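You operate a simulated robot arm through the tools that you are given. There is no shell and no other tool.

Carry out the task below with a simulated robot arm. There is one attempt and no reset: what you move stays moved.

Task
Put things in order on the top of the long steel bench. At the end: the ribbed clay piece (marked "G8") from the top of the long steel bench stands where the green sanding block stood; the clay spool (marked "R3") from the top of the long steel bench stands where the ribbed clay piece stood; the red plug gauge (marked "NO GO") from the top of the long steel bench stands where the clay spool stood; the green sanding block stands on top of the grey slab with a blue edge; whatever was shut is shut again. Leave all else as you found it, and nothing knocked over.

The check looks at the end state, three seconds after you hand in, the way a careful person would. Anything else that was tipped, shoved, dropped, spilled or broken makes it a failure.

Robot
A 7-joint arm with a two-finger gripper, fixed in place. Base frame: the origin is at the foot of the arm, x ahead of it, y to its left, z up; the work surface is at about z = 0. Readings come in mm, rad, newtons and seconds.
With the tool pointing down near the work surface it reaches from about 160 to 380 mm from the base axis. Its first joint turns from -1.257 to 1.257 rad. Payload 0.6 kg.
The TCP is the grasp point between the finger pads, 22 mm short of the fingertips. In the tool frame z runs along the fingers and y along their closing line. The gripper opens to 92 mm. The gripper's body begins 65 mm behind the TCP.
Orientation is that of the tool frame in the base frame, as [roll, pitch, yaw] about the fixed x, y, z axes, in that order (R = Rz(yaw) Ry(pitch) Rx(roll)). With the fingers straight down and closing along the base's y, the tool's x points along the base's -x, its y along +y and its z along -z.

Tools
- The arm moves only by the tool send_rows. Its argument "steps" is a list of rows, each a list of 3 entries, a list of its own where there are three numbers: the finger opening in mm, from 0 to 92, then the shift along the base's x, y, z in mm, then the turn, a rotation vector about the base's x, y, z in rad. In form: [[hand, [tx, ty, tz], [rx, ry, rz]], ...]. A call has 1 to 20 rows; each row shifts and turns the commanded pose from where the row before left it. A row lasts 0.2 s, in which the tool goes at most 50 mm and 0.15 rad; a call with a longer step from one row to the next is refused whole, and so is a gripper value outside its range. A pose out of reach is approached as far as the arm can. The call stops where the force on the tool passes 40 N (or 10 N more than at its start, if that is more) or the arm is blocked; 0.2 s more then pass. Each finger halts on what it meets, pressing with about 22 N; the grip force reading is that of the motor and also rises with nothing between the fingers. The clock runs only during rows and for 0.2 s after the last one: add rows that do not move to give the fingers time. It gives the time, the measured TCP pose, the force on the tool (base axes), the opening and the grip force at its end, in the units of the frame above (readings bear some noise), with the torque about the TCP (base axes, N m) and any sound that the robot's microphone picked up, and new pictures: "views" is both (left out), scene, wrist or none.
- Cameras (640 x 400 px; columns grow to the right, rows downward): "scene" is fixed at [57.5, -268.1, 407.4]; the picture's right is [0.76, -0.65, 0.00], its down [-0.35, -0.41, -0.84] and it looks along [0.54, 0.64, -0.54] (base axes); focal length 214 px, centre (320, 200). "wrist" rides on the gripper at [71, 19, -102] in the tool frame; the picture's right is [-0.26, 0.97, 0.00], its down [-0.75, -0.20, -0.63] and it looks along [-0.60, -0.16, 0.78] (tool axes); focal length 280 px, centre (320, 200). There is no depth. A picture from a camera that has moved, and an enlarged one, comes with that camera's place and axes in the base frame and with its lens.
- inspect(camera, box): a new picture of the part [left, top, right, bottom] of that camera's present view, enlarged. It takes no simulated time.
- job_done(): hands the job in; it is judged then, once.

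Places have to be worked out from the pictures, the camera data and where the tool is seen. Open the gripper and draw the arm clear of the work before you hand the job in, unless the task says otherwise.

The tools are called after "Emit:" by a JSON object that holds its "method" and its "body". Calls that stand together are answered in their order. send_rows: Moves the arm, as the interface text tells. Its arguments: {"type":"object","properties":{"steps":{"type":"array","items":{"type":"array"}},"views":{"type":"string","enum":["both","scene","wrist","none"]}},"required":["steps"]} The other tools are called the same way: inspect (camera, box) takes an enlarged picture of a part of a camera's view; job_done () hands the job in.

At the start:

```text
clock: 0.0
eef_pos: [236.4, -73.4, 294.7]
orientation: [3.141, -0.001, 3.142]
force: [-0.5, 0.7, 0.0]
moment: [-0.01, 0.04, 0.0]
opening: 91.8
grip_force: 0.1
```

scene: 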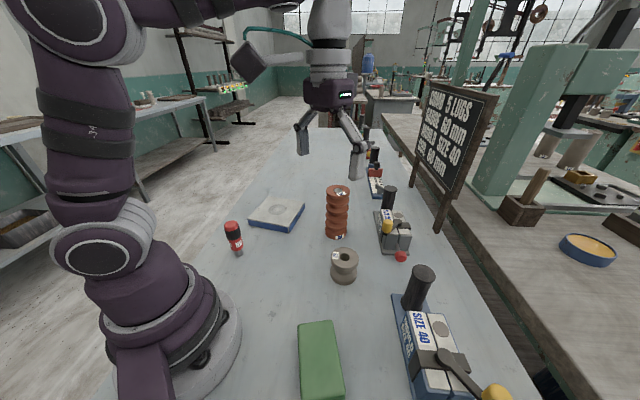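
wrist: 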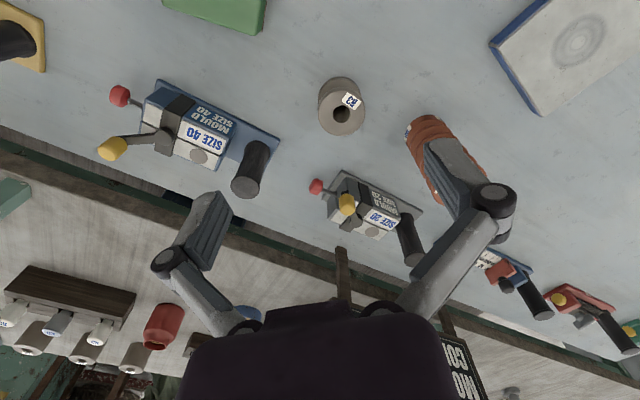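

I start by enlarging both views to identify the objects and measure their places.

Emit:
{"method": "inspect", "body": {"camera": "scene", "box": [200, 160, 440, 310]}}

Emit:
{"method": "inspect", "body": {"camera": "scene", "box": [260, 250, 520, 400]}}

Emit:
{"method": "inspect", "body": {"camera": "wrist", "box": [260, 0, 640, 240]}}

Emit:
{"method": "inspect", "body": {"camera": "scene", "box": [340, 60, 520, 180]}}

```text
2.67 times, centred on (320, 235) of scene
camera zoom: at [57.5, -268.1, 407.4], right [0.76, -0.65, 0.0], down [-0.35, -0.41, -0.84], along [0.54, 0.64, -0.54], focal length 572 px, centre (320, 107)
```

zoom: 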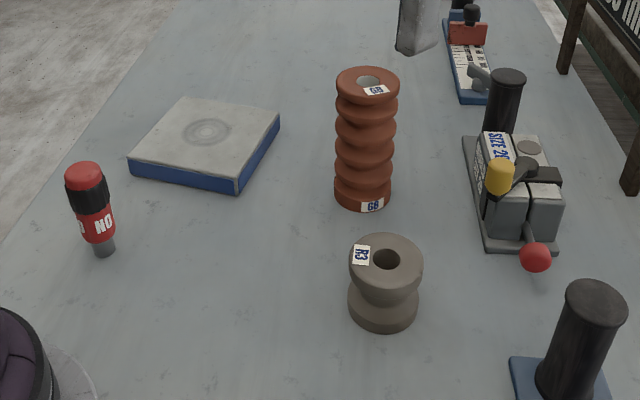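

```text
2.46 times, centred on (390, 325) of scene
camera zoom: at [57.5, -268.1, 407.4], right [0.76, -0.65, 0.0], down [-0.35, -0.41, -0.84], along [0.54, 0.64, -0.54], focal length 528 px, centre (148, -108)
```

zoom: 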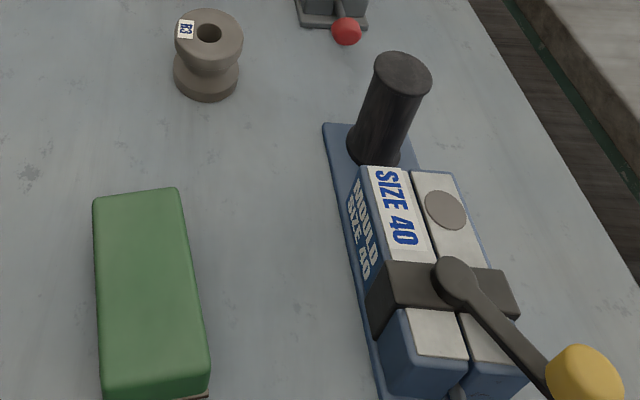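

```text
1.67 times, centred on (450, 120) of wrist
camera zoom: at [167.2, -55.1, 395.8], right [0.26, 0.97, 0.0], down [0.75, -0.2, 0.63], along [0.6, -0.16, -0.78], focal length 467 px, centre (103, 333)
```

zoom: 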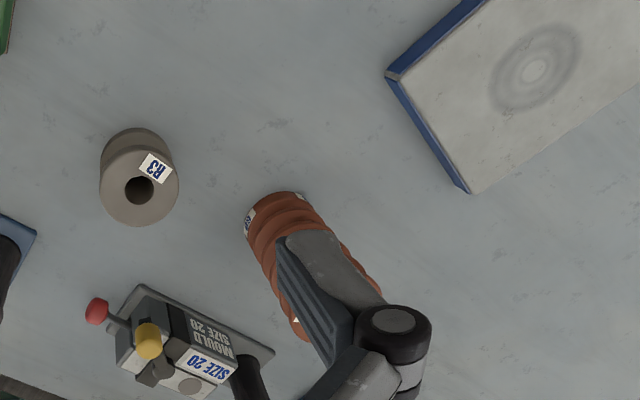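

```text
3.33 times, centred on (430, 120) of scene
camera zoom: at [57.5, -268.1, 407.4], right [0.76, -0.65, 0.0], down [-0.35, -0.41, -0.84], along [0.54, 0.64, -0.54], focal length 715 px, centre (-47, 467)
```

zoom: 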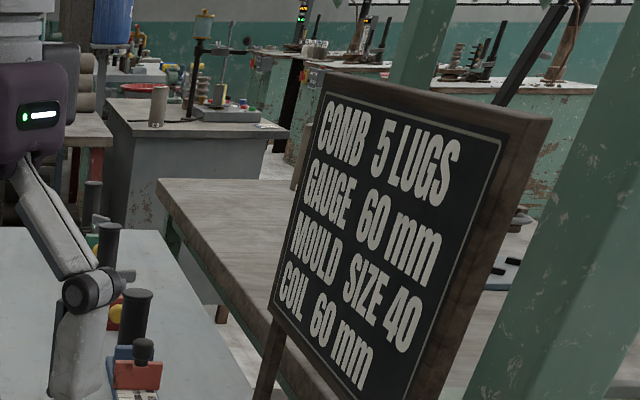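

The green block looks centred near (150,-158), the spool near (306,-60), G8 near (392,56), the plug gauge near (149,151) and the slab near (308,225). I move over the green block, turning the hand to its short side, to measure it closer.

Emit:
{"method": "send_rows", "body": {"steps": [[92, [-11, -11, -8], [0, 0, 0.12]], [92, [-11, -11, -8], [0, 0, 0.12]], [92, [-11, -11, -8], [0, 0, 0.12]], [92, [-11, -11, -8], [0, 0, 0.12]], [92, [-11, -11, -8], [0, 0, 0.12]], [92, [-11, -10, -8], [0, 0, 0.12]], [92, [-10, -10, -8], [0, 0, 0.12]], [92, [-10, -10, -8], [0, 0, 0.12]], [92, [0, 0, 0], [0, 0, 0]]]}}

```text
clock: 2.0
eef_pos: [149.9, -156.9, 231.5]
orientation: [-3.14, 0.002, -2.18]
force: [0.0, -0.2, 0.7]
moment: [-0.01, 0.02, 0.03]
opening: 92.0
grip_force: 0.0
camera wrist: at [94.4, -205.2, 331.6], right [-0.64, 0.77, 0.0], down [0.6, 0.5, 0.62], along [0.48, 0.4, -0.78], focal length 280 px, centre (320, 200)
```

scene: 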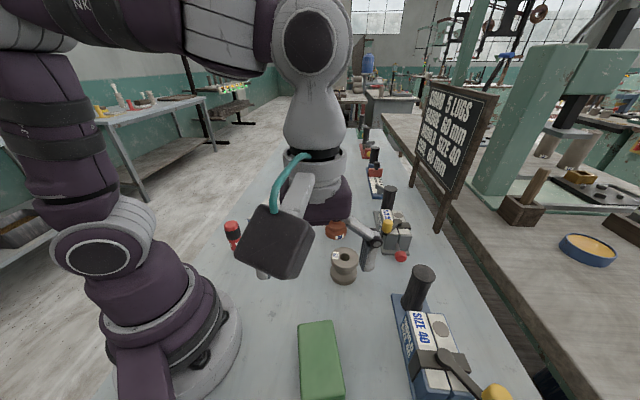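
wrist: 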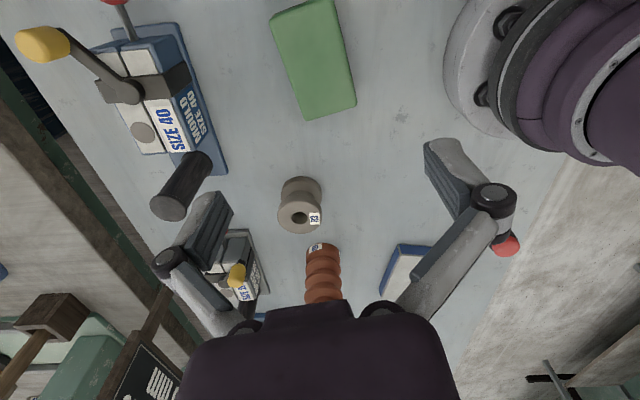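

The block now lies near the wrist camera's nadir, so it is well seen from above. I enlarge it for accurate corners.

Emit:
{"method": "inspect", "body": {"camera": "wrist", "box": [220, 0, 412, 120]}}

Emit:
{"method": "inspect", "body": {"camera": "scene", "box": [256, 300, 416, 400]}}

Emit:
{"method": "inspect", "body": {"camera": "wrist", "box": [240, 150, 432, 270]}}

```text
3.33 times, centred on (316, 60) of wrist
camera zoom: at [94.4, -205.2, 331.6], right [-0.64, 0.77, 0.0], down [0.6, 0.5, 0.62], along [0.48, 0.4, -0.78], focal length 935 px, centre (333, 667)
```

zoom: 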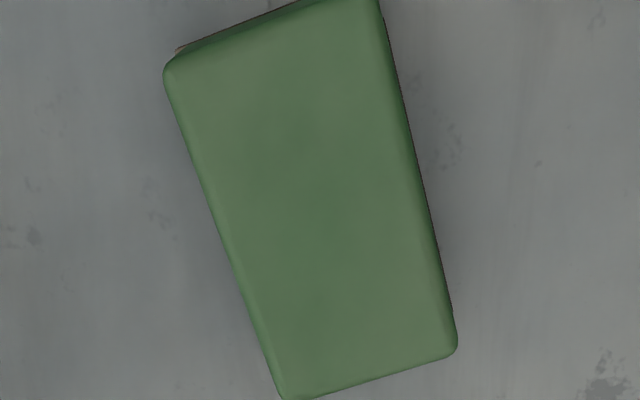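

```text
4.00 times, centred on (336, 350) of scene
camera zoom: at [57.5, -268.1, 407.4], right [0.76, -0.65, 0.0], down [-0.35, -0.41, -0.84], along [0.54, 0.64, -0.54], focal length 858 px, centre (256, -400)
```

zoom: 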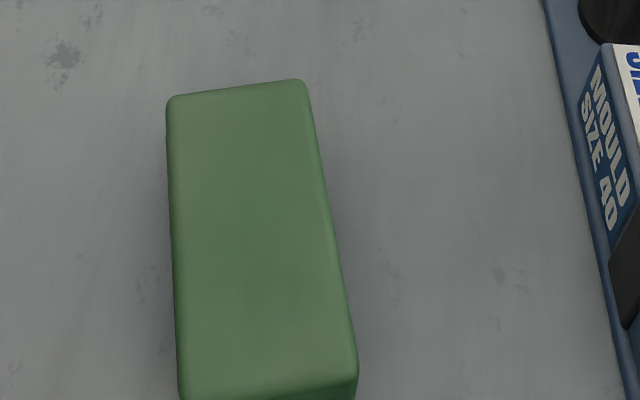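

```text
3.33 times, centred on (336, 210) of wrist
camera zoom: at [94.4, -205.2, 331.6], right [-0.64, 0.77, 0.0], down [0.6, 0.5, 0.62], along [0.48, 0.4, -0.78], focal length 935 px, centre (267, 167)
```

zoom: 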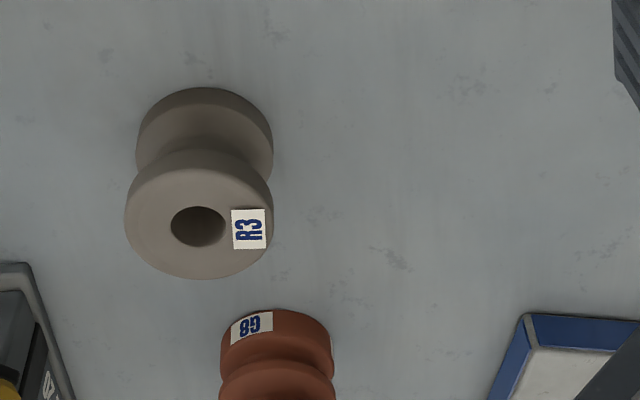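

The block's long axis runs at about 56° in the base frame, so the hand yaw suits it. I lower to z≈125 over (148,-161) and look again to settle height and centre.

Emit:
{"method": "send_rows", "body": {"steps": [[92, [-0.5, -1, -27], [0, 0, 0]], [92, [-0.5, -1, -27], [0, 0, 0]], [92, [-0.5, -1, -27], [0, 0, 0]], [92, [-0.5, -1, -27], [0, 0, 0]], [92, [0, 0, 0], [0, 0, 0]]]}}

Emit:
{"method": "inspect", "body": {"camera": "wrist", "box": [160, 0, 480, 200]}}

Emit:
{"method": "inspect", "body": {"camera": "scene", "box": [220, 220, 460, 370]}}

```text
clock: 3.2
eef_pos: [148.2, -163.0, 121.5]
orientation: [3.14, 0.001, -2.179]
force: [-0.5, -0.3, 0.3]
moment: [-0.03, -0.02, 0.02]
opening: 91.9
grip_force: 0.1
camera wrist: at [92.9, -209.9, 223.2], right [-0.64, 0.77, 0.0], down [0.6, 0.5, 0.63], along [0.48, 0.4, -0.78], focal length 280 px, centre (320, 200)
```

scene: 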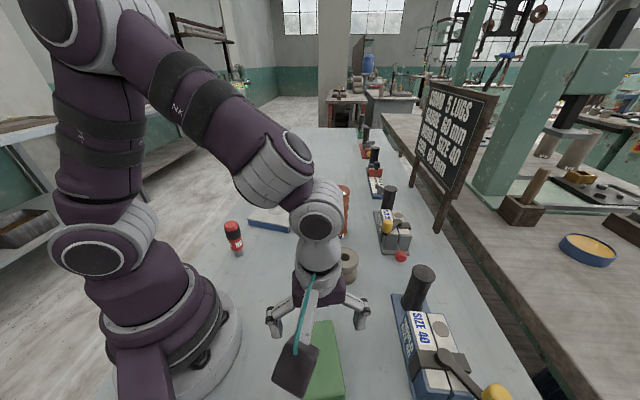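
wrist: 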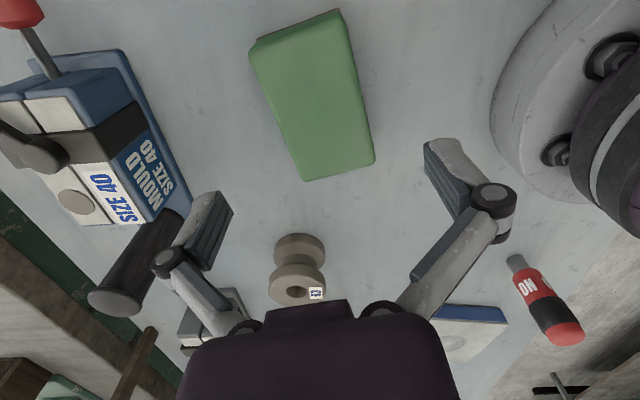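

```text
2.00 times, centred on (320, 100) of wrist
camera zoom: at [92.9, -209.9, 223.2], right [-0.64, 0.77, 0.0], down [0.6, 0.5, 0.63], along [0.48, 0.4, -0.78], focal length 561 px, centre (320, 400)
```

zoom: 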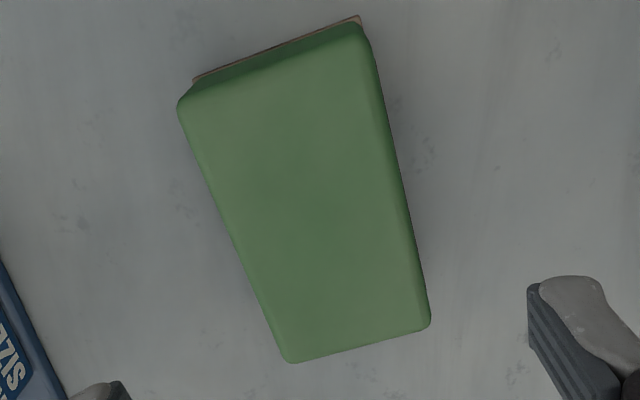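

```text
2.67 times, centred on (340, 295) of scene
camera zoom: at [57.5, -268.1, 407.4], right [0.76, -0.65, 0.0], down [-0.35, -0.41, -0.84], along [0.54, 0.64, -0.54], focal length 572 px, centre (267, -53)
```

zoom: 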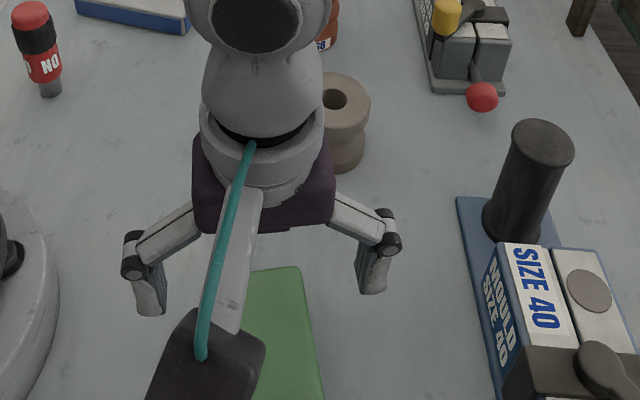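

Stereo between the two wrist views puts the block's top at z≈46 and its centre at about (146,-165), 56 × 94 mm. I line up and descend to z≈30, then close on its short sides.

Emit:
{"method": "send_rows", "body": {"steps": [[92, [-3, -2.2, -11], [0, 0, 0.025]], [92, [0, 0, -20], [0, 0, 0]], [92, [0, 0, -20], [0, 0, 0]], [92, [0, 0, -20], [0, 0, 0]], [92, [0, 0, -20], [0, 0, 0]], [92, [0, 0, 0], [0, 0, 0]]]}}

```text
clock: 4.6
eef_pos: [146.1, -165.0, 29.8]
orientation: [3.14, 0.0, -2.154]
force: [0.0, -0.8, 0.0]
moment: [0.01, 0.02, -0.01]
opening: 92.0
grip_force: 0.1
camera wrist: at [92.4, -213.7, 132.0], right [-0.66, 0.75, 0.0], down [0.59, 0.51, 0.63], along [0.47, 0.41, -0.78], focal length 280 px, centre (320, 200)
```

scene: 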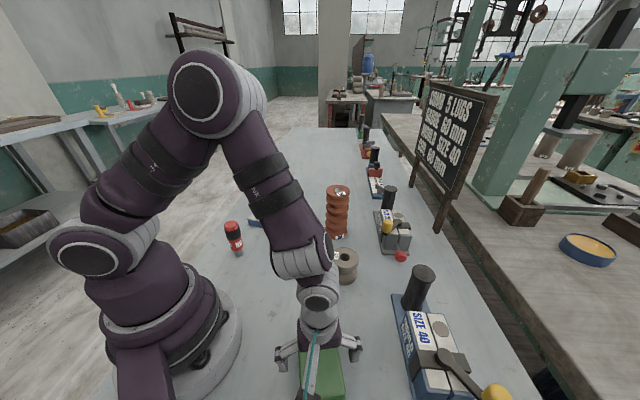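
wrist: 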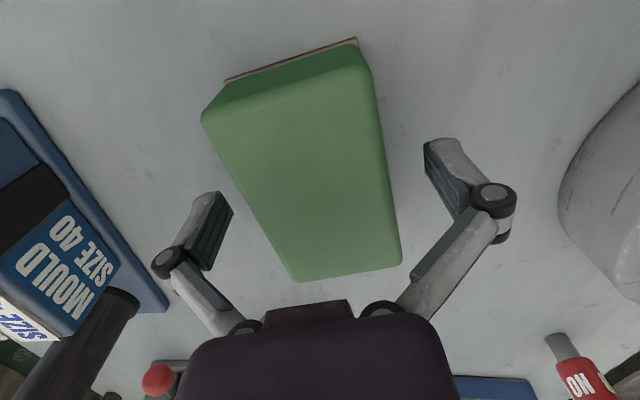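

The block sits about 2 mm off the centre of the hand; I shift slightly and close the fingers, giving them time.

Emit:
{"method": "send_rows", "body": {"steps": [[92, [-2, 0.3, 0], [0, 0, 0.012]], [60, [0, 0, 0], [0, 0, 0]], [40, [0, 0, 0], [0, 0, 0]], [40, [0, 0, 0], [0, 0, 0]], [40, [0, 0, 0], [0, 0, 0]], [40, [0, 0, 0], [0, 0, 0]]]}}

```text
clock: 6.0
eef_pos: [145.3, -165.0, 31.1]
orientation: [3.141, 0.001, -2.145]
force: [1.9, -1.4, 10.3]
moment: [0.0, -0.02, 0.05]
opening: 60.0
grip_force: 21.8
camera wrist: at [90.9, -214.3, 132.5], right [-0.67, 0.74, 0.0], down [0.58, 0.52, 0.63], along [0.47, 0.42, -0.78], focal length 280 px, centre (320, 200)
```

scene: 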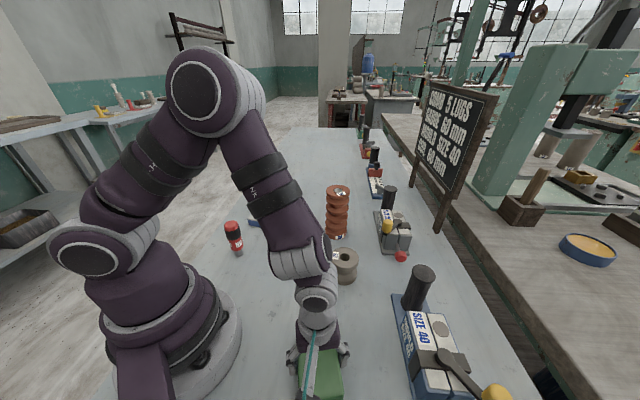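
wrist: 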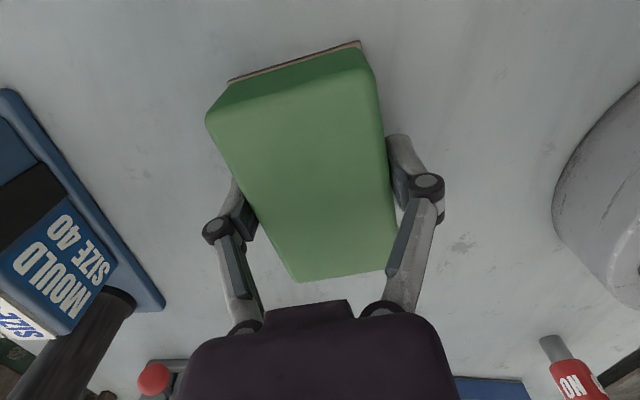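

The block is held at 60 mm. I record its place as (145.3,-165.2) and lift straight up, then check the grip.

Emit:
{"method": "send_rows", "body": {"steps": [[40, [0, 0, 8], [0, 0, 0]], [40, [0, 0, 15], [0, 0, 0]], [40, [0, 0, 25], [0, 0, 0]], [40, [0, 0, 30], [0, 0, 0]], [40, [0, 0, 30], [0, 0, 0]], [40, [0, 0, 30], [0, 0, 0]], [40, [0, 0, 30], [0, 0, 0]], [40, [0, 0, 20], [0, 0, 0]], [40, [0, 0, 0], [0, 0, 0]]]}}

```text
clock: 8.0
eef_pos: [146.3, -164.9, 219.1]
orientation: [-3.142, 0.0, -2.142]
force: [0.3, -0.4, -0.3]
moment: [0.01, 0.01, -0.01]
opening: 40.0
grip_force: 0.2
camera wrist: at [91.6, -214.7, 321.0], right [-0.67, 0.74, 0.0], down [0.58, 0.52, 0.63], along [0.46, 0.42, -0.78], focal length 280 px, centre (320, 200)
```

scene: 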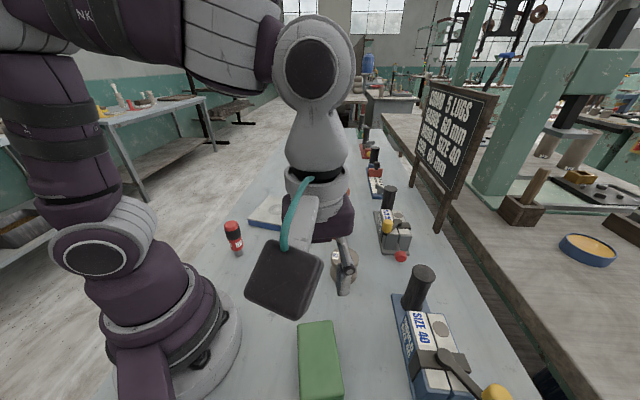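
wrist: 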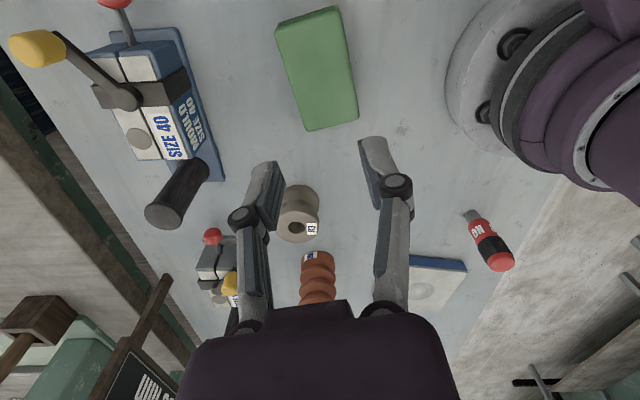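

The fingers slipped off and the block stayed on the table (10 N upward force at grasp suggests they pressed on its edges). I look closely at the block's state and shape.

Emit:
{"method": "inspect", "body": {"camera": "wrist", "box": [220, 0, 412, 120]}}

Emit:
{"method": "inspect", "body": {"camera": "scene", "box": [256, 300, 416, 400]}}

Emit:
{"method": "inspect", "body": {"camera": "wrist", "box": [210, 120, 450, 270]}}

```text
3.33 times, centred on (316, 60) of wrist
camera zoom: at [91.6, -214.7, 321.0], right [-0.67, 0.74, 0.0], down [0.58, 0.52, 0.63], along [0.46, 0.42, -0.78], focal length 935 px, centre (333, 667)
```

zoom: 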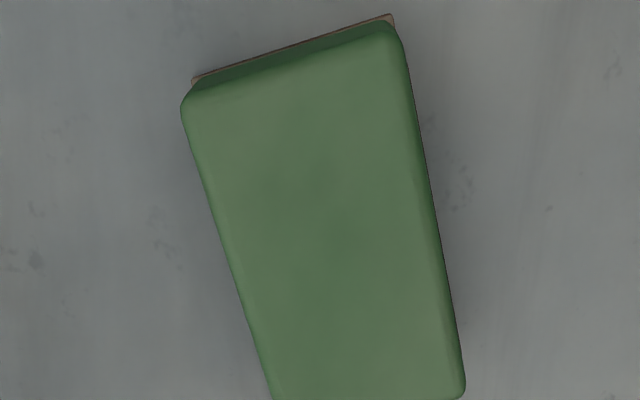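

```text
4.00 times, centred on (336, 350) of scene
camera zoom: at [57.5, -268.1, 407.4], right [0.76, -0.65, 0.0], down [-0.35, -0.41, -0.84], along [0.54, 0.64, -0.54], focal length 858 px, centre (256, -400)
```

zoom: 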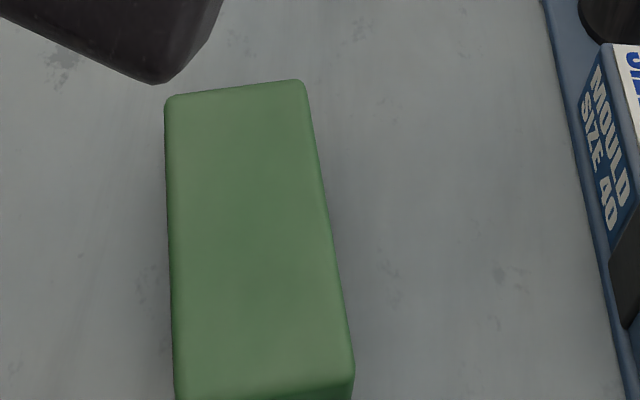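

```text
2.67 times, centred on (330, 195) of wrist
camera zoom: at [91.6, -214.7, 321.0], right [-0.67, 0.74, 0.0], down [0.58, 0.52, 0.63], along [0.46, 0.42, -0.78], focal length 748 px, centre (293, 213)
```

zoom: 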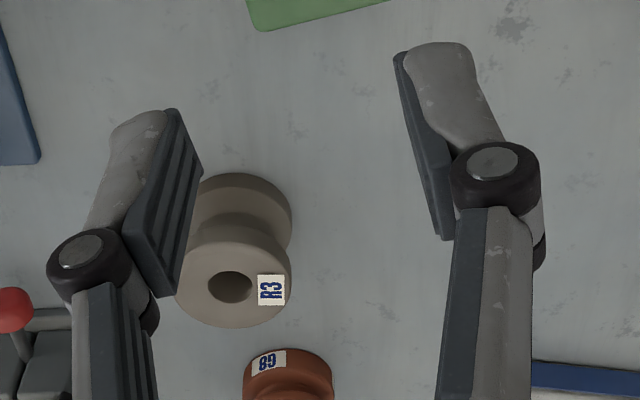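

The block is unmoved (within ~1 mm) and upright. I reopen, go down lower this time (z≈24) for full pad contact, and close again.

Emit:
{"method": "send_rows", "body": {"steps": [[92, [0, 0, -20], [0, 0, 0]], [92, [0, 0, -30], [0, 0, 0]], [92, [0, 0, -30], [0, 0, 0]], [92, [-0.5, 0, -30], [0, 0, 0]], [92, [0, 0, -30], [0, 0, 0]], [92, [0, 0, -25], [0, 0, 0]], [92, [0, 0, -20], [0, 0, 0]], [92, [0, 0, -9], [0, 0, 0]], [92, [0, 0, 0], [0, 0, 0]]], "views": "wrist"}}

```text
clock: 10.0
eef_pos: [142.9, -163.5, 25.6]
orientation: [-3.141, 0.0, -2.144]
force: [-0.6, 0.5, -0.5]
moment: [0.01, 0.0, 0.0]
opening: 91.9
grip_force: 0.2
camera wrist: at [89.5, -214.3, 127.0], right [-0.67, 0.74, 0.0], down [0.58, 0.52, 0.63], along [0.46, 0.42, -0.78], focal length 280 px, centre (320, 200)
```

wrist: 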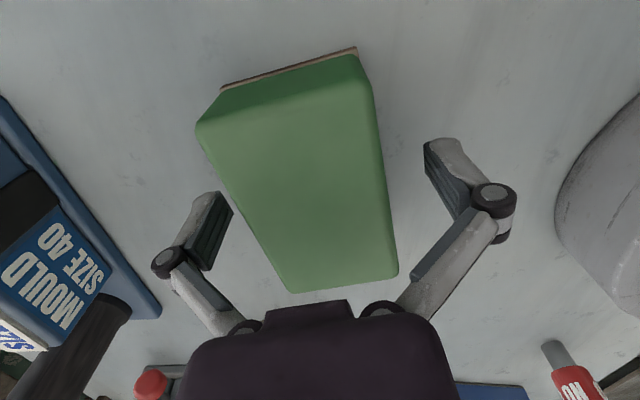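

By calculation the block is centred in the hand to within about 1 mm. I close fully and lift a few mm slowly, watching the force.

Emit:
{"method": "send_rows", "body": {"steps": [[70, [0, 0, 0], [0, 0, 0]], [50, [0, 0, 0], [0, 0, 0]], [30, [0, 0, 0], [0, 0, 0]], [20, [0, 0, 0], [0, 0, 0]], [20, [0, 0, 0], [0, 0, 0]], [20, [0, 0, 0], [0, 0, 0]]], "views": "wrist"}}

Emit:
{"method": "send_rows", "body": {"steps": [[20, [0, 0, 2], [0, 0, 0]], [20, [0, 0, 2], [0, 0, 0]], [20, [0, 0, 2], [0, 0, 0]]], "views": "both"}}

```text
clock: 11.4
eef_pos: [143.5, -164.2, 26.1]
orientation: [-3.14, 0.0, -2.143]
force: [-0.3, 0.7, 8.8]
moment: [0.02, 0.05, 0.01]
opening: 59.5
grip_force: 22.2
camera wrist: at [89.5, -214.4, 127.3], right [-0.67, 0.74, 0.0], down [0.58, 0.52, 0.63], along [0.46, 0.42, -0.78], focal length 280 px, centre (320, 200)
```

wrist: 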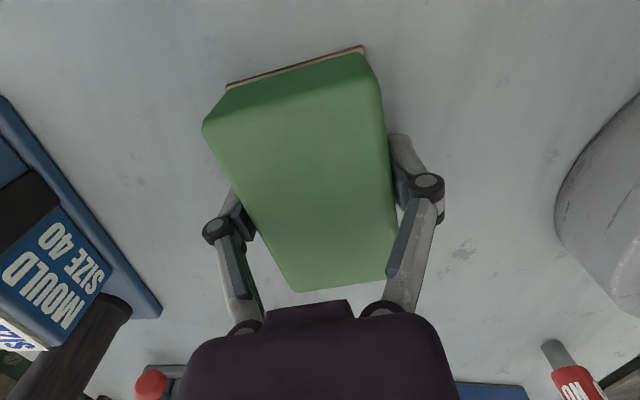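

```text
clock: 12.2
eef_pos: [144.8, -164.3, 31.7]
orientation: [-3.141, 0.002, -2.145]
force: [-1.0, 0.0, -2.0]
moment: [-0.01, 0.04, -0.02]
opening: 59.7
grip_force: 22.4
camera wrist: at [89.8, -214.2, 133.0], right [-0.67, 0.74, 0.0], down [0.58, 0.52, 0.62], along [0.46, 0.42, -0.78], focal length 280 px, centre (320, 200)
```

scene: 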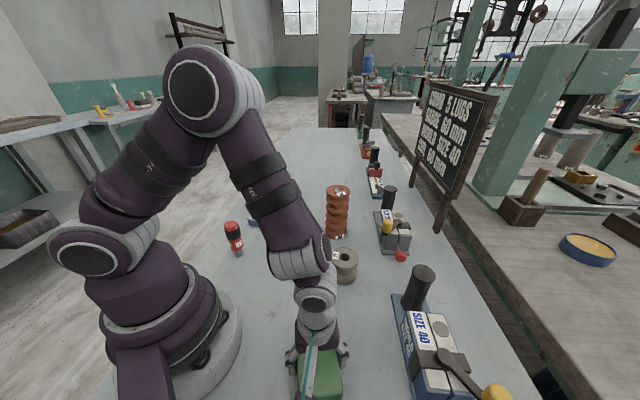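
wrist: 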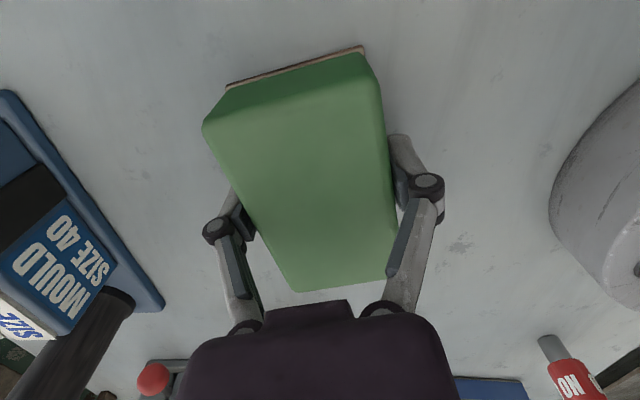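

The force now reads -2 N and the block keeps its place in the wrist view, so it's lifted. I keep raising gently.

Emit:
{"method": "send_rows", "body": {"steps": [[20, [0, 0, 5], [0, 0, 0]], [20, [0, 0, 7], [0, 0, 0]], [20, [0, 0, 10], [0, 0, 0]], [20, [0, 0, 10], [0, 0, 0]], [20, [0, 0, 10], [0, 0, 0]], [20, [0, 0, 10], [0, 0, 0]]], "views": "both"}}

```text
clock: 13.6
eef_pos: [144.2, -164.6, 84.7]
orientation: [-3.14, 0.001, -2.144]
force: [0.4, -0.2, -2.1]
moment: [0.0, 0.0, -0.01]
opening: 59.5
grip_force: 21.9
camera wrist: at [89.7, -214.4, 184.9], right [-0.67, 0.74, 0.0], down [0.58, 0.52, 0.63], along [0.46, 0.42, -0.78], focal length 280 px, centre (320, 200)
```

scene: 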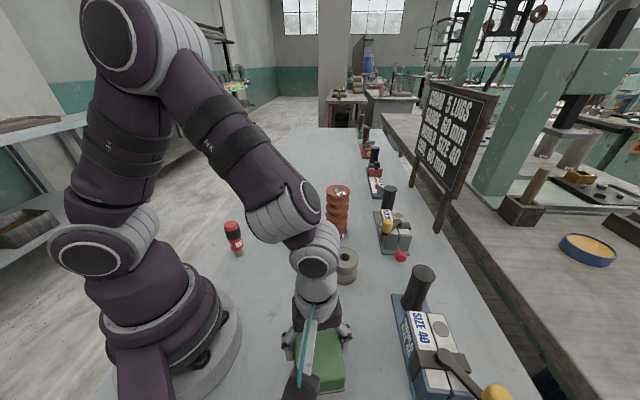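
wrist: 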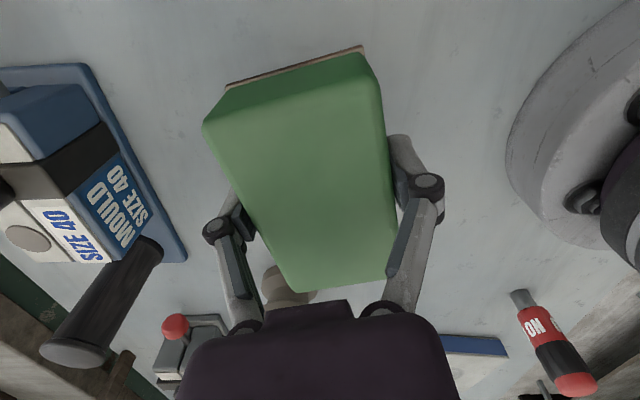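

Good grip. I raise to z≈190 and swing towards the slab, turning the hand to align with its edges, stopping short to measure the slab.

Emit:
{"method": "send_rows", "body": {"steps": [[20, [0, 0, 15], [0, 0, 0]], [20, [0, 0, 20], [0, 0, 0]], [20, [0, 0, 20], [0, 0, 0]], [20, [0, 0, 20], [0, 0, 0]], [20, [0, 0, 20], [0, 0, 0]], [20, [5, 12, 10], [0, 0, -0.02]], [20, [8, 22, 0], [0, 0, -0.03]], [20, [8, 24, 0], [0, 0, -0.035]], [20, [8, 24, 0], [0, 0, -0.035]], [20, [8, 24, 0], [0, 0, -0.035]], [20, [8, 24, 0], [0, 0, -0.035]], [20, [8, 24, 0], [0, 0, -0.035]], [20, [8, 24, 0], [0, 0, -0.035]], [20, [8, 24, 0], [0, 0, -0.035]], [20, [8, 24, 0], [0, 0, -0.035]], [20, [8, 22, 0], [0, 0, -0.03]], [20, [5, 12, 0], [0, 0, -0.02]], [20, [0, 0, 0], [0, 0, 0]]], "views": "both"}}

```text
clock: 17.4
eef_pos: [235.0, 95.9, 188.4]
orientation: [-3.14, 0.001, -2.526]
force: [-0.9, 1.0, -1.6]
moment: [-0.01, -0.01, -0.02]
opening: 59.5
grip_force: 22.0
camera wrist: at [166.7, 69.7, 290.0], right [-0.34, 0.94, 0.0], down [0.73, 0.27, 0.63], along [0.59, 0.21, -0.78], focal length 280 px, centre (320, 200)
```

scene: 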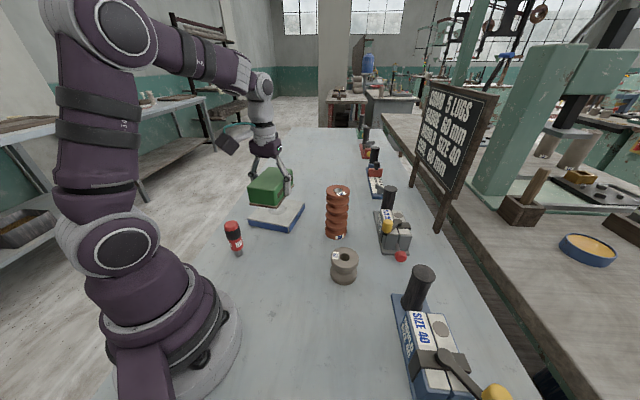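
wrist: 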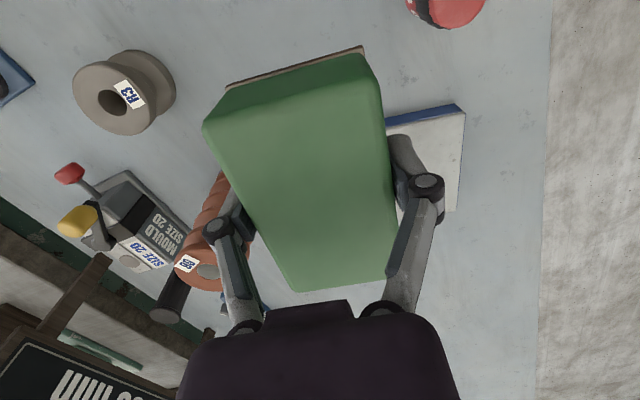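

I zoom on the visible parts of the slab (and G8 and spool) in both views.

Emit:
{"method": "inspect", "body": {"camera": "wrist", "box": [370, 60, 562, 180]}}

Emit:
{"method": "inspect", "body": {"camera": "wrist", "box": [380, 130, 508, 210]}}

Emit:
{"method": "inspect", "body": {"camera": "wrist", "box": [60, 20, 252, 140]}}

Emit:
{"method": "inspect", "body": {"camera": "scene", "box": [220, 180, 348, 260]}}

```text
3.33 times, centred on (466, 120) of wrist
camera zoom: at [166.7, 69.7, 290.0], right [-0.34, 0.94, 0.0], down [0.73, 0.27, 0.63], along [0.59, 0.21, -0.78], focal length 935 px, centre (-167, 467)
```

zoom: 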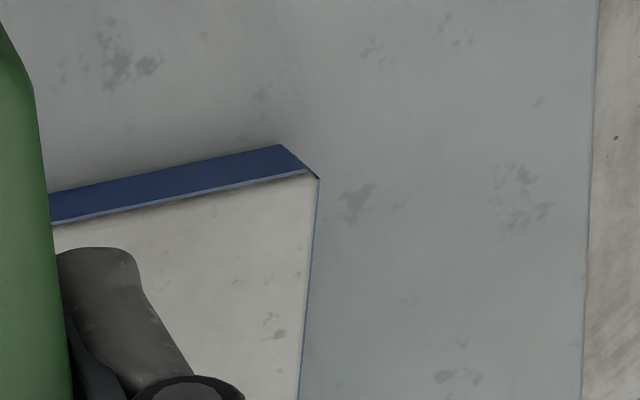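

```text
5.00 times, centred on (444, 170) of wrist
camera zoom: at [166.7, 69.7, 290.0], right [-0.34, 0.94, 0.0], down [0.73, 0.27, 0.63], along [0.59, 0.21, -0.78], focal length 1402 px, centre (-300, 350)
```

zoom: 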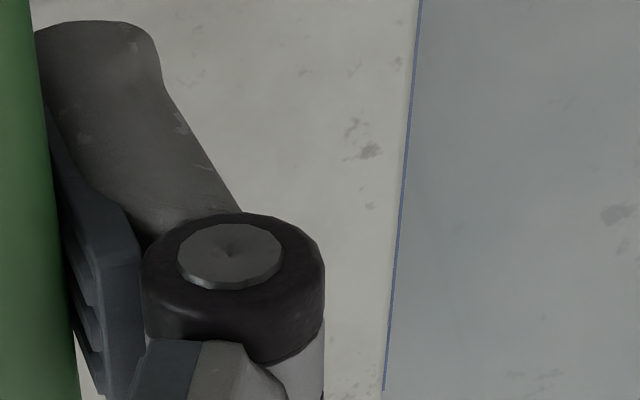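

```text
3.33 times, centred on (156, 80) of wrist
camera zoom: at [166.7, 69.7, 290.0], right [-0.34, 0.94, 0.0], down [0.73, 0.27, 0.63], along [0.59, 0.21, -0.78], focal length 935 px, centre (867, 600)
```

zoom: 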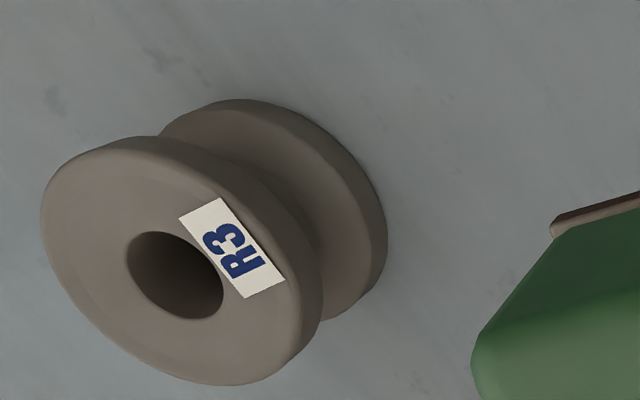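

```text
5.00 times, centred on (284, 220) of scene
camera zoom: at [57.5, -268.1, 407.4], right [0.76, -0.65, 0.0], down [-0.35, -0.41, -0.84], along [0.54, 0.64, -0.54], focal length 1072 px, centre (500, 100)
```

zoom: 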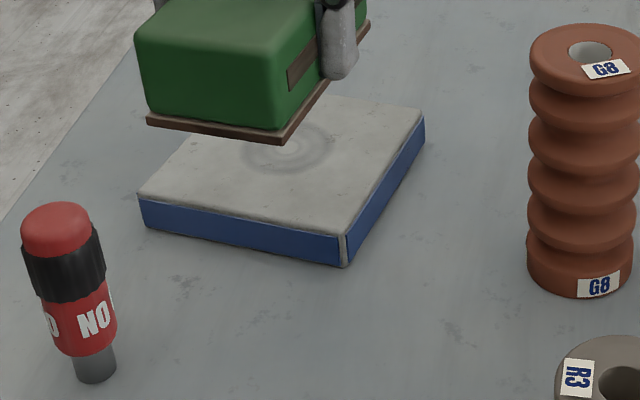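

The slab's corners work out to a 122 mm square, 27 mm high, centred near (299,218), with edges at 32.5°. I move above its centre, align, and come down partway.

Emit:
{"method": "send_rows", "body": {"steps": [[20, [6, 12, 0], [0, 0, -0.008]], [20, [10, 19, 0], [0, 0, -0.008]], [20, [11, 21, 0], [0, 0, -0.008]], [20, [11, 21, 0], [0, 0, -0.008]], [20, [11, 21, 0], [0, 0, -0.008]], [20, [10, 18, 0], [0, 0, -0.008]], [20, [5, 11, 0], [0, 0, 0]], [20, [0, 0, -20], [0, 0, 0]], [20, [0, 0, -25], [0, 0, 0]], [20, [0, 0, -25], [0, 0, 0]], [20, [0, 0, -20], [0, 0, 0]], [20, [0, 0, 0], [0, 0, 0]]], "views": "both"}}

Emit:
{"method": "inspect", "body": {"camera": "scene", "box": [220, 150, 380, 250]}}

```text
clock: 20.0
eef_pos: [292.9, 215.0, 97.4]
orientation: [-3.141, -0.001, -2.572]
force: [0.0, 0.1, -0.9]
moment: [0.0, 0.03, 0.0]
opening: 59.6
grip_force: 21.8
out of reach, approached as far as the arm can: row 7
camera wrist: at [223.2, 191.9, 197.7], right [-0.3, 0.95, 0.0], down [0.75, 0.23, 0.62], along [0.6, 0.19, -0.78], focal length 280 px, centre (320, 200)
```

scene: 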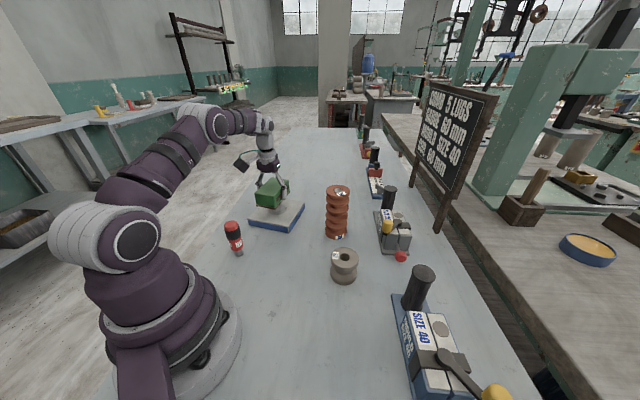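
wrist: 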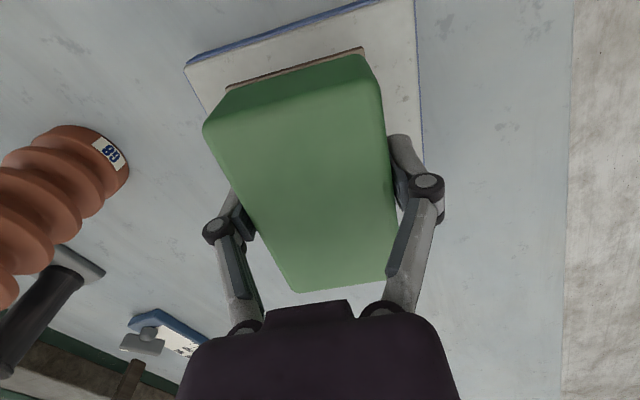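

```text
4.00 times, centred on (300, 200) of scene
camera zoom: at [57.5, -268.1, 407.4], right [0.76, -0.65, 0.0], down [-0.35, -0.41, -0.84], along [0.54, 0.64, -0.54], focal length 858 px, centre (400, 200)
```

zoom: 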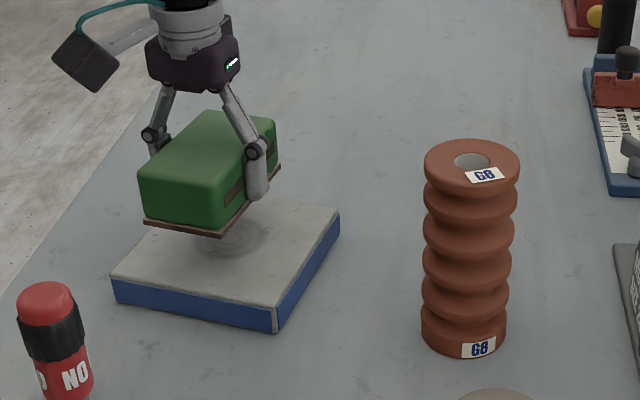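

The arm clipped slightly short (≈(293,214.5)). I descend to z≈62, try extending a little more outward over the slab, and check.

Emit:
{"method": "send_rows", "body": {"steps": [[20, [0, 0, -15], [0, 0, 0]], [20, [0, 0, -18], [0, 0, 0]], [20, [2, 1.2, 0], [0, 0, 0]], [20, [2, 1.3, 0], [0, 0, 0]], [20, [2, 1.3, 0], [0, 0, 0]], [20, [1, 0.7, 0], [0, 0, 0]], [20, [0, 0, 0], [0, 0, 0]]], "views": "both"}}

Emit:
{"method": "inspect", "body": {"camera": "scene", "box": [220, 150, 380, 250]}}

```text
clock: 21.6
eef_pos: [299.4, 220.5, 63.4]
orientation: [-3.14, 0.0, -2.572]
force: [-0.4, 1.0, -1.5]
moment: [0.01, 0.0, 0.02]
opening: 59.7
grip_force: 21.8
camera wrist: at [230.0, 196.9, 164.7], right [-0.3, 0.95, 0.0], down [0.74, 0.23, 0.62], along [0.6, 0.19, -0.78], focal length 280 px, centre (320, 200)
```

scene: 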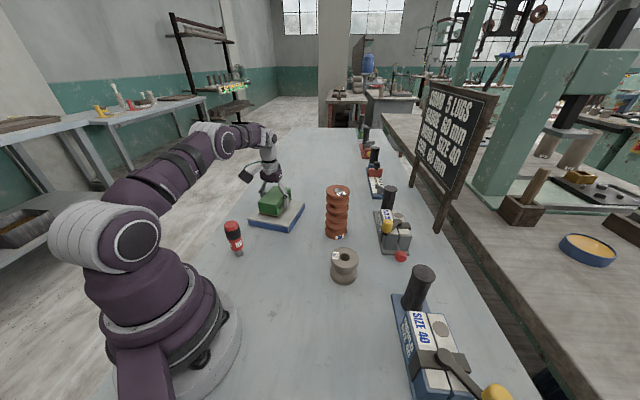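
wrist: 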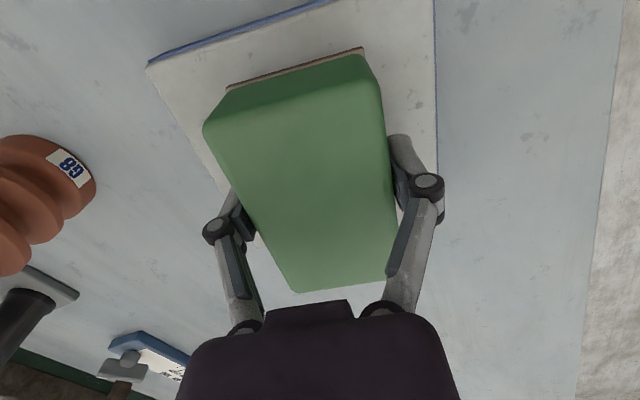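

```text
4.00 times, centred on (300, 200) of scene
camera zoom: at [57.5, -268.1, 407.4], right [0.76, -0.65, 0.0], down [-0.35, -0.41, -0.84], along [0.54, 0.64, -0.54], focal length 858 px, centre (400, 200)
```

zoom: 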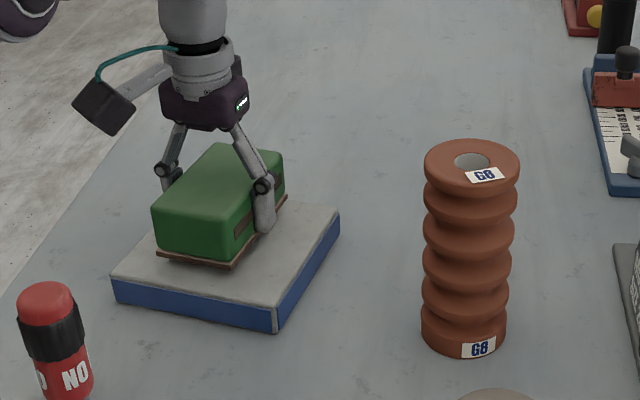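

The block is well centred over the slab. I lower it gently in small steps while watching for contact force.

Emit:
{"method": "send_rows", "body": {"steps": [[20, [0, 0, -3], [0, 0, 0]], [20, [0, 0, -2], [0, 0, 0]], [20, [0, 0, -2], [0, 0, 0]], [20, [0, 0, -1], [0, 0, 0]], [20, [0, 0, 0], [0, 0, 0]]], "views": "none"}}

Emit:
{"method": "send_rows", "body": {"steps": [[20, [0, 0, -1], [0, 0, 0]], [20, [0, 0, 0], [0, 0, 0]]], "views": "none"}}

```text
clock: 22.8
eef_pos: [299.4, 219.9, 54.8]
orientation: [3.14, 0.001, -2.574]
force: [0.1, 0.2, -1.8]
moment: [-0.02, 0.04, -0.01]
opening: 59.7
grip_force: 21.9
```

```text
clock: 23.4
eef_pos: [301.0, 219.2, 52.9]
orientation: [-3.141, 0.001, -2.572]
force: [-0.7, -0.8, -0.7]
moment: [0.02, -0.04, 0.01]
opening: 59.9
grip_force: 21.9
```

Still mostly hanging (−0.7 N); I lower by another millimetre or so until it clearly rests.

Emit:
{"method": "send_rows", "body": {"steps": [[20, [0, 0, -0.7], [0, 0, 0]], [20, [0, 0, 0], [0, 0, 0]]], "views": "none"}}

Emit:
{"method": "send_rows", "body": {"steps": [[20, [0, 0, -0.7], [0, 0, 0]], [20, [0, 0, 0], [0, 0, 0]]], "views": "both"}}

Emit:
{"method": "inspect", "body": {"camera": "scene", "box": [220, 150, 380, 250]}}

```text
clock: 24.0
eef_pos: [299.9, 219.4, 53.1]
orientation: [-3.141, 0.002, -2.574]
force: [-1.7, 5.9, 11.6]
moment: [-0.14, 0.0, -0.01]
opening: 59.8
grip_force: 21.7
```

```text
clock: 24.6
eef_pos: [301.1, 219.1, 53.2]
orientation: [-3.141, 0.004, -2.573]
force: [0.4, 7.6, 18.6]
moment: [0.18, 0.01, 0.0]
opening: 59.9
grip_force: 21.8
camera wrist: at [230.3, 196.0, 154.7], right [-0.3, 0.95, 0.0], down [0.74, 0.23, 0.63], along [0.6, 0.19, -0.78], focal length 280 px, centre (320, 200)
```

scene: 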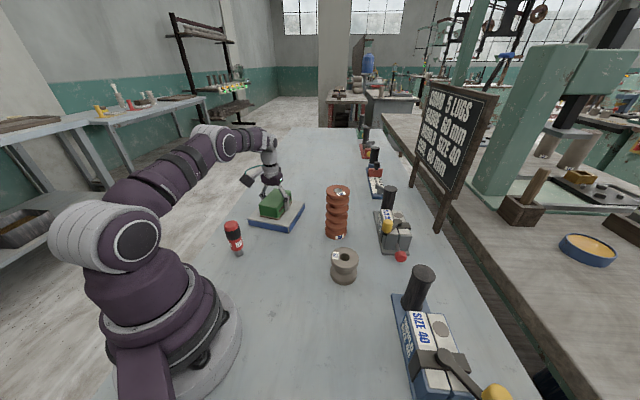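
wrist: 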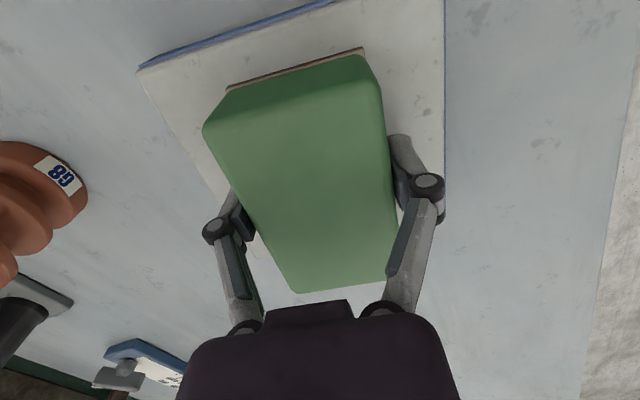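

```text
4.00 times, centred on (300, 200) of scene
camera zoom: at [57.4, -268.1, 407.3], right [0.76, -0.65, 0.0], down [-0.35, -0.41, -0.84], along [0.54, 0.64, -0.54], focal length 858 px, centre (400, 200)
```

zoom: 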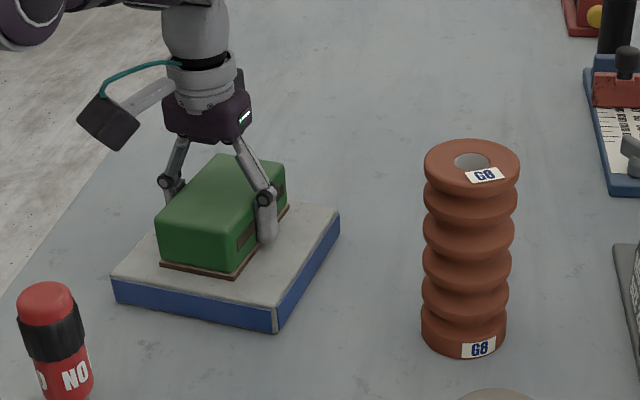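

The block rests on the slab (≈18 N push). I relieve 1 mm, then open gradually.

Emit:
{"method": "send_rows", "body": {"steps": [[50, [0, 0, 0.7], [0, 0, 0]], [58, [0, 0, 0], [0, 0, 0]], [64, [0, 0, 0], [0, 0, 0]], [74, [0, 0, 0], [0, 0, 0]], [84, [0, 0, 0], [0, 0, 0]], [92, [0, 0, 0], [0, 0, 0]], [92, [0, 0, 0], [0, 0, 0]]], "views": "both"}}

Emit:
{"method": "inspect", "body": {"camera": "scene", "box": [220, 150, 380, 250]}}

```text
clock: 26.2
eef_pos: [299.9, 218.9, 53.4]
orientation: [-3.141, 0.001, -2.573]
force: [-0.7, -0.1, -0.6]
moment: [0.01, 0.0, 0.02]
opening: 91.9
grip_force: 0.0
camera wrist: at [230.1, 195.8, 155.4], right [-0.3, 0.95, 0.0], down [0.74, 0.23, 0.63], along [0.6, 0.19, -0.78], focal length 280 px, centre (320, 200)
```

scene: 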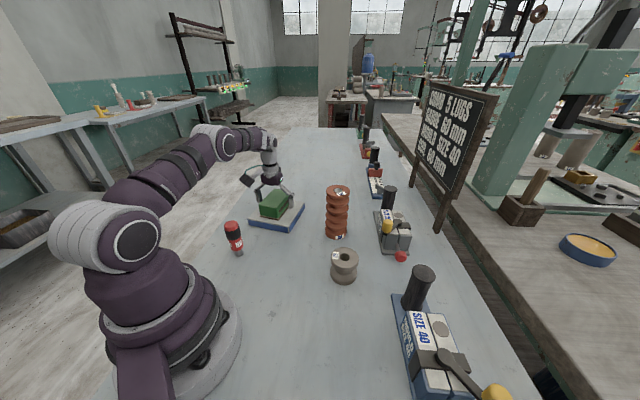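
wrist: 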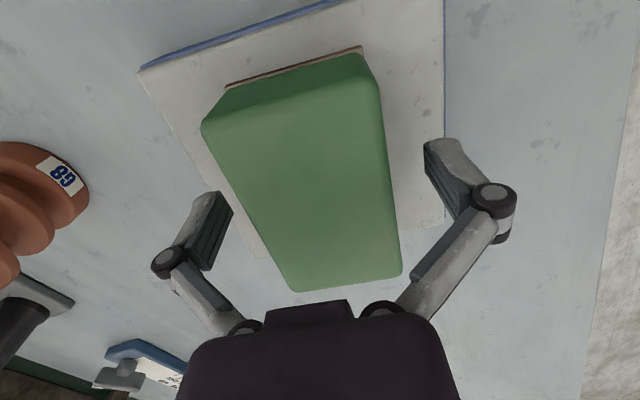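

```text
4.00 times, centred on (300, 200) of scene
camera zoom: at [57.5, -268.1, 407.4], right [0.76, -0.65, 0.0], down [-0.35, -0.41, -0.84], along [0.54, 0.64, -0.54], focal length 858 px, centre (400, 200)
```

zoom: 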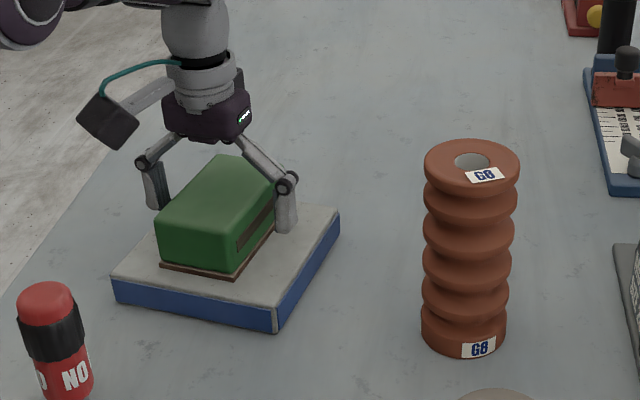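

The green block stands squarely on the slab. I raise clear and move back to view G8 and the spool from above.

Emit:
{"method": "send_rows", "body": {"steps": [[92, [0, 0, 10], [0, 0, 0]], [92, [0, 0, 20], [0, 0, 0]], [92, [0, 0, 25], [0, 0, 0]], [92, [0, 0, 25], [0, 0, 0]], [92, [-3, -4, 20], [0, 0, 0]], [92, [-6, -14, 12], [0, 0, -0.05]], [92, [-6, -20, 12], [0, 0, -0.055]], [92, [-6, -22, 12], [0, 0, -0.055]], [92, [-6, -22, 10], [0, 0, -0.055]], [92, [-6, -22, 10], [0, 0, -0.055]], [92, [-6, -22, 10], [0, 0, -0.055]], [92, [-6, -20, 5], [0, 0, -0.055]], [92, [-5, -14, 5], [0, 0, -0.055]], [92, [0, 0, 0], [0, 0, 0]]], "views": "both"}}

Emit:
{"method": "inspect", "body": {"camera": "scene", "box": [220, 150, 380, 250]}}

```text
clock: 29.2
eef_pos: [249.8, 58.7, 228.4]
orientation: [-3.141, 0.0, -3.008]
force: [0.1, 0.4, 0.2]
moment: [-0.01, 0.0, 0.01]
opening: 92.2
grip_force: 0.2
camera wrist: at [177.8, 66.5, 330.3], right [0.13, 0.99, 0.0], down [0.77, -0.1, 0.62], along [0.62, -0.08, -0.78], focal length 280 px, centre (320, 200)
```

scene: 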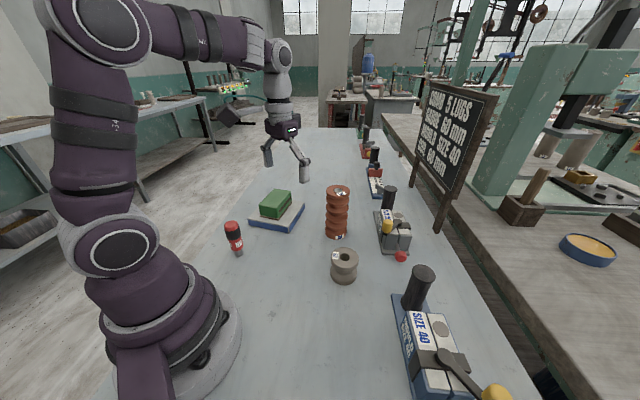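
wrist: 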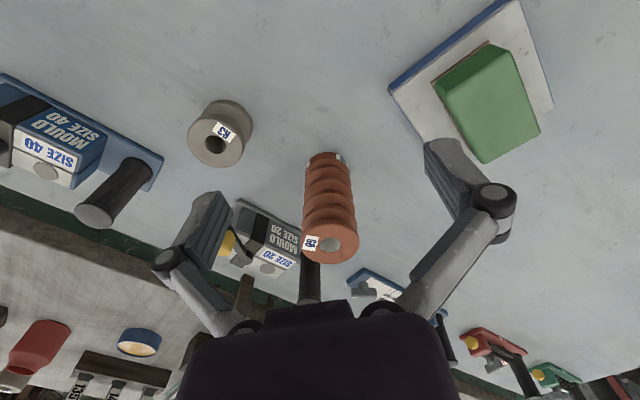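

```text
4.00 times, centred on (300, 200) of scene
camera zoom: at [57.5, -268.1, 407.4], right [0.76, -0.65, 0.0], down [-0.35, -0.41, -0.84], along [0.54, 0.64, -0.54], focal length 858 px, centre (400, 200)
```

zoom: 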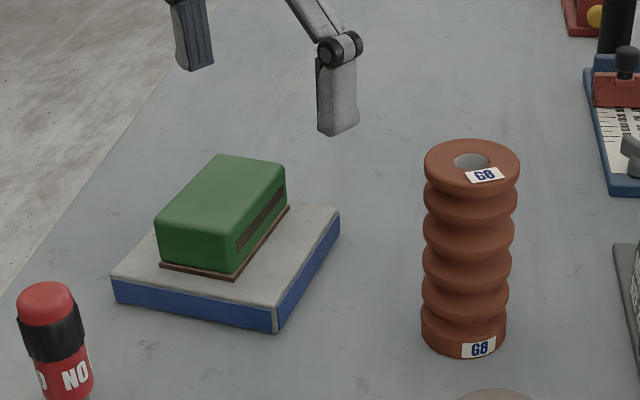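

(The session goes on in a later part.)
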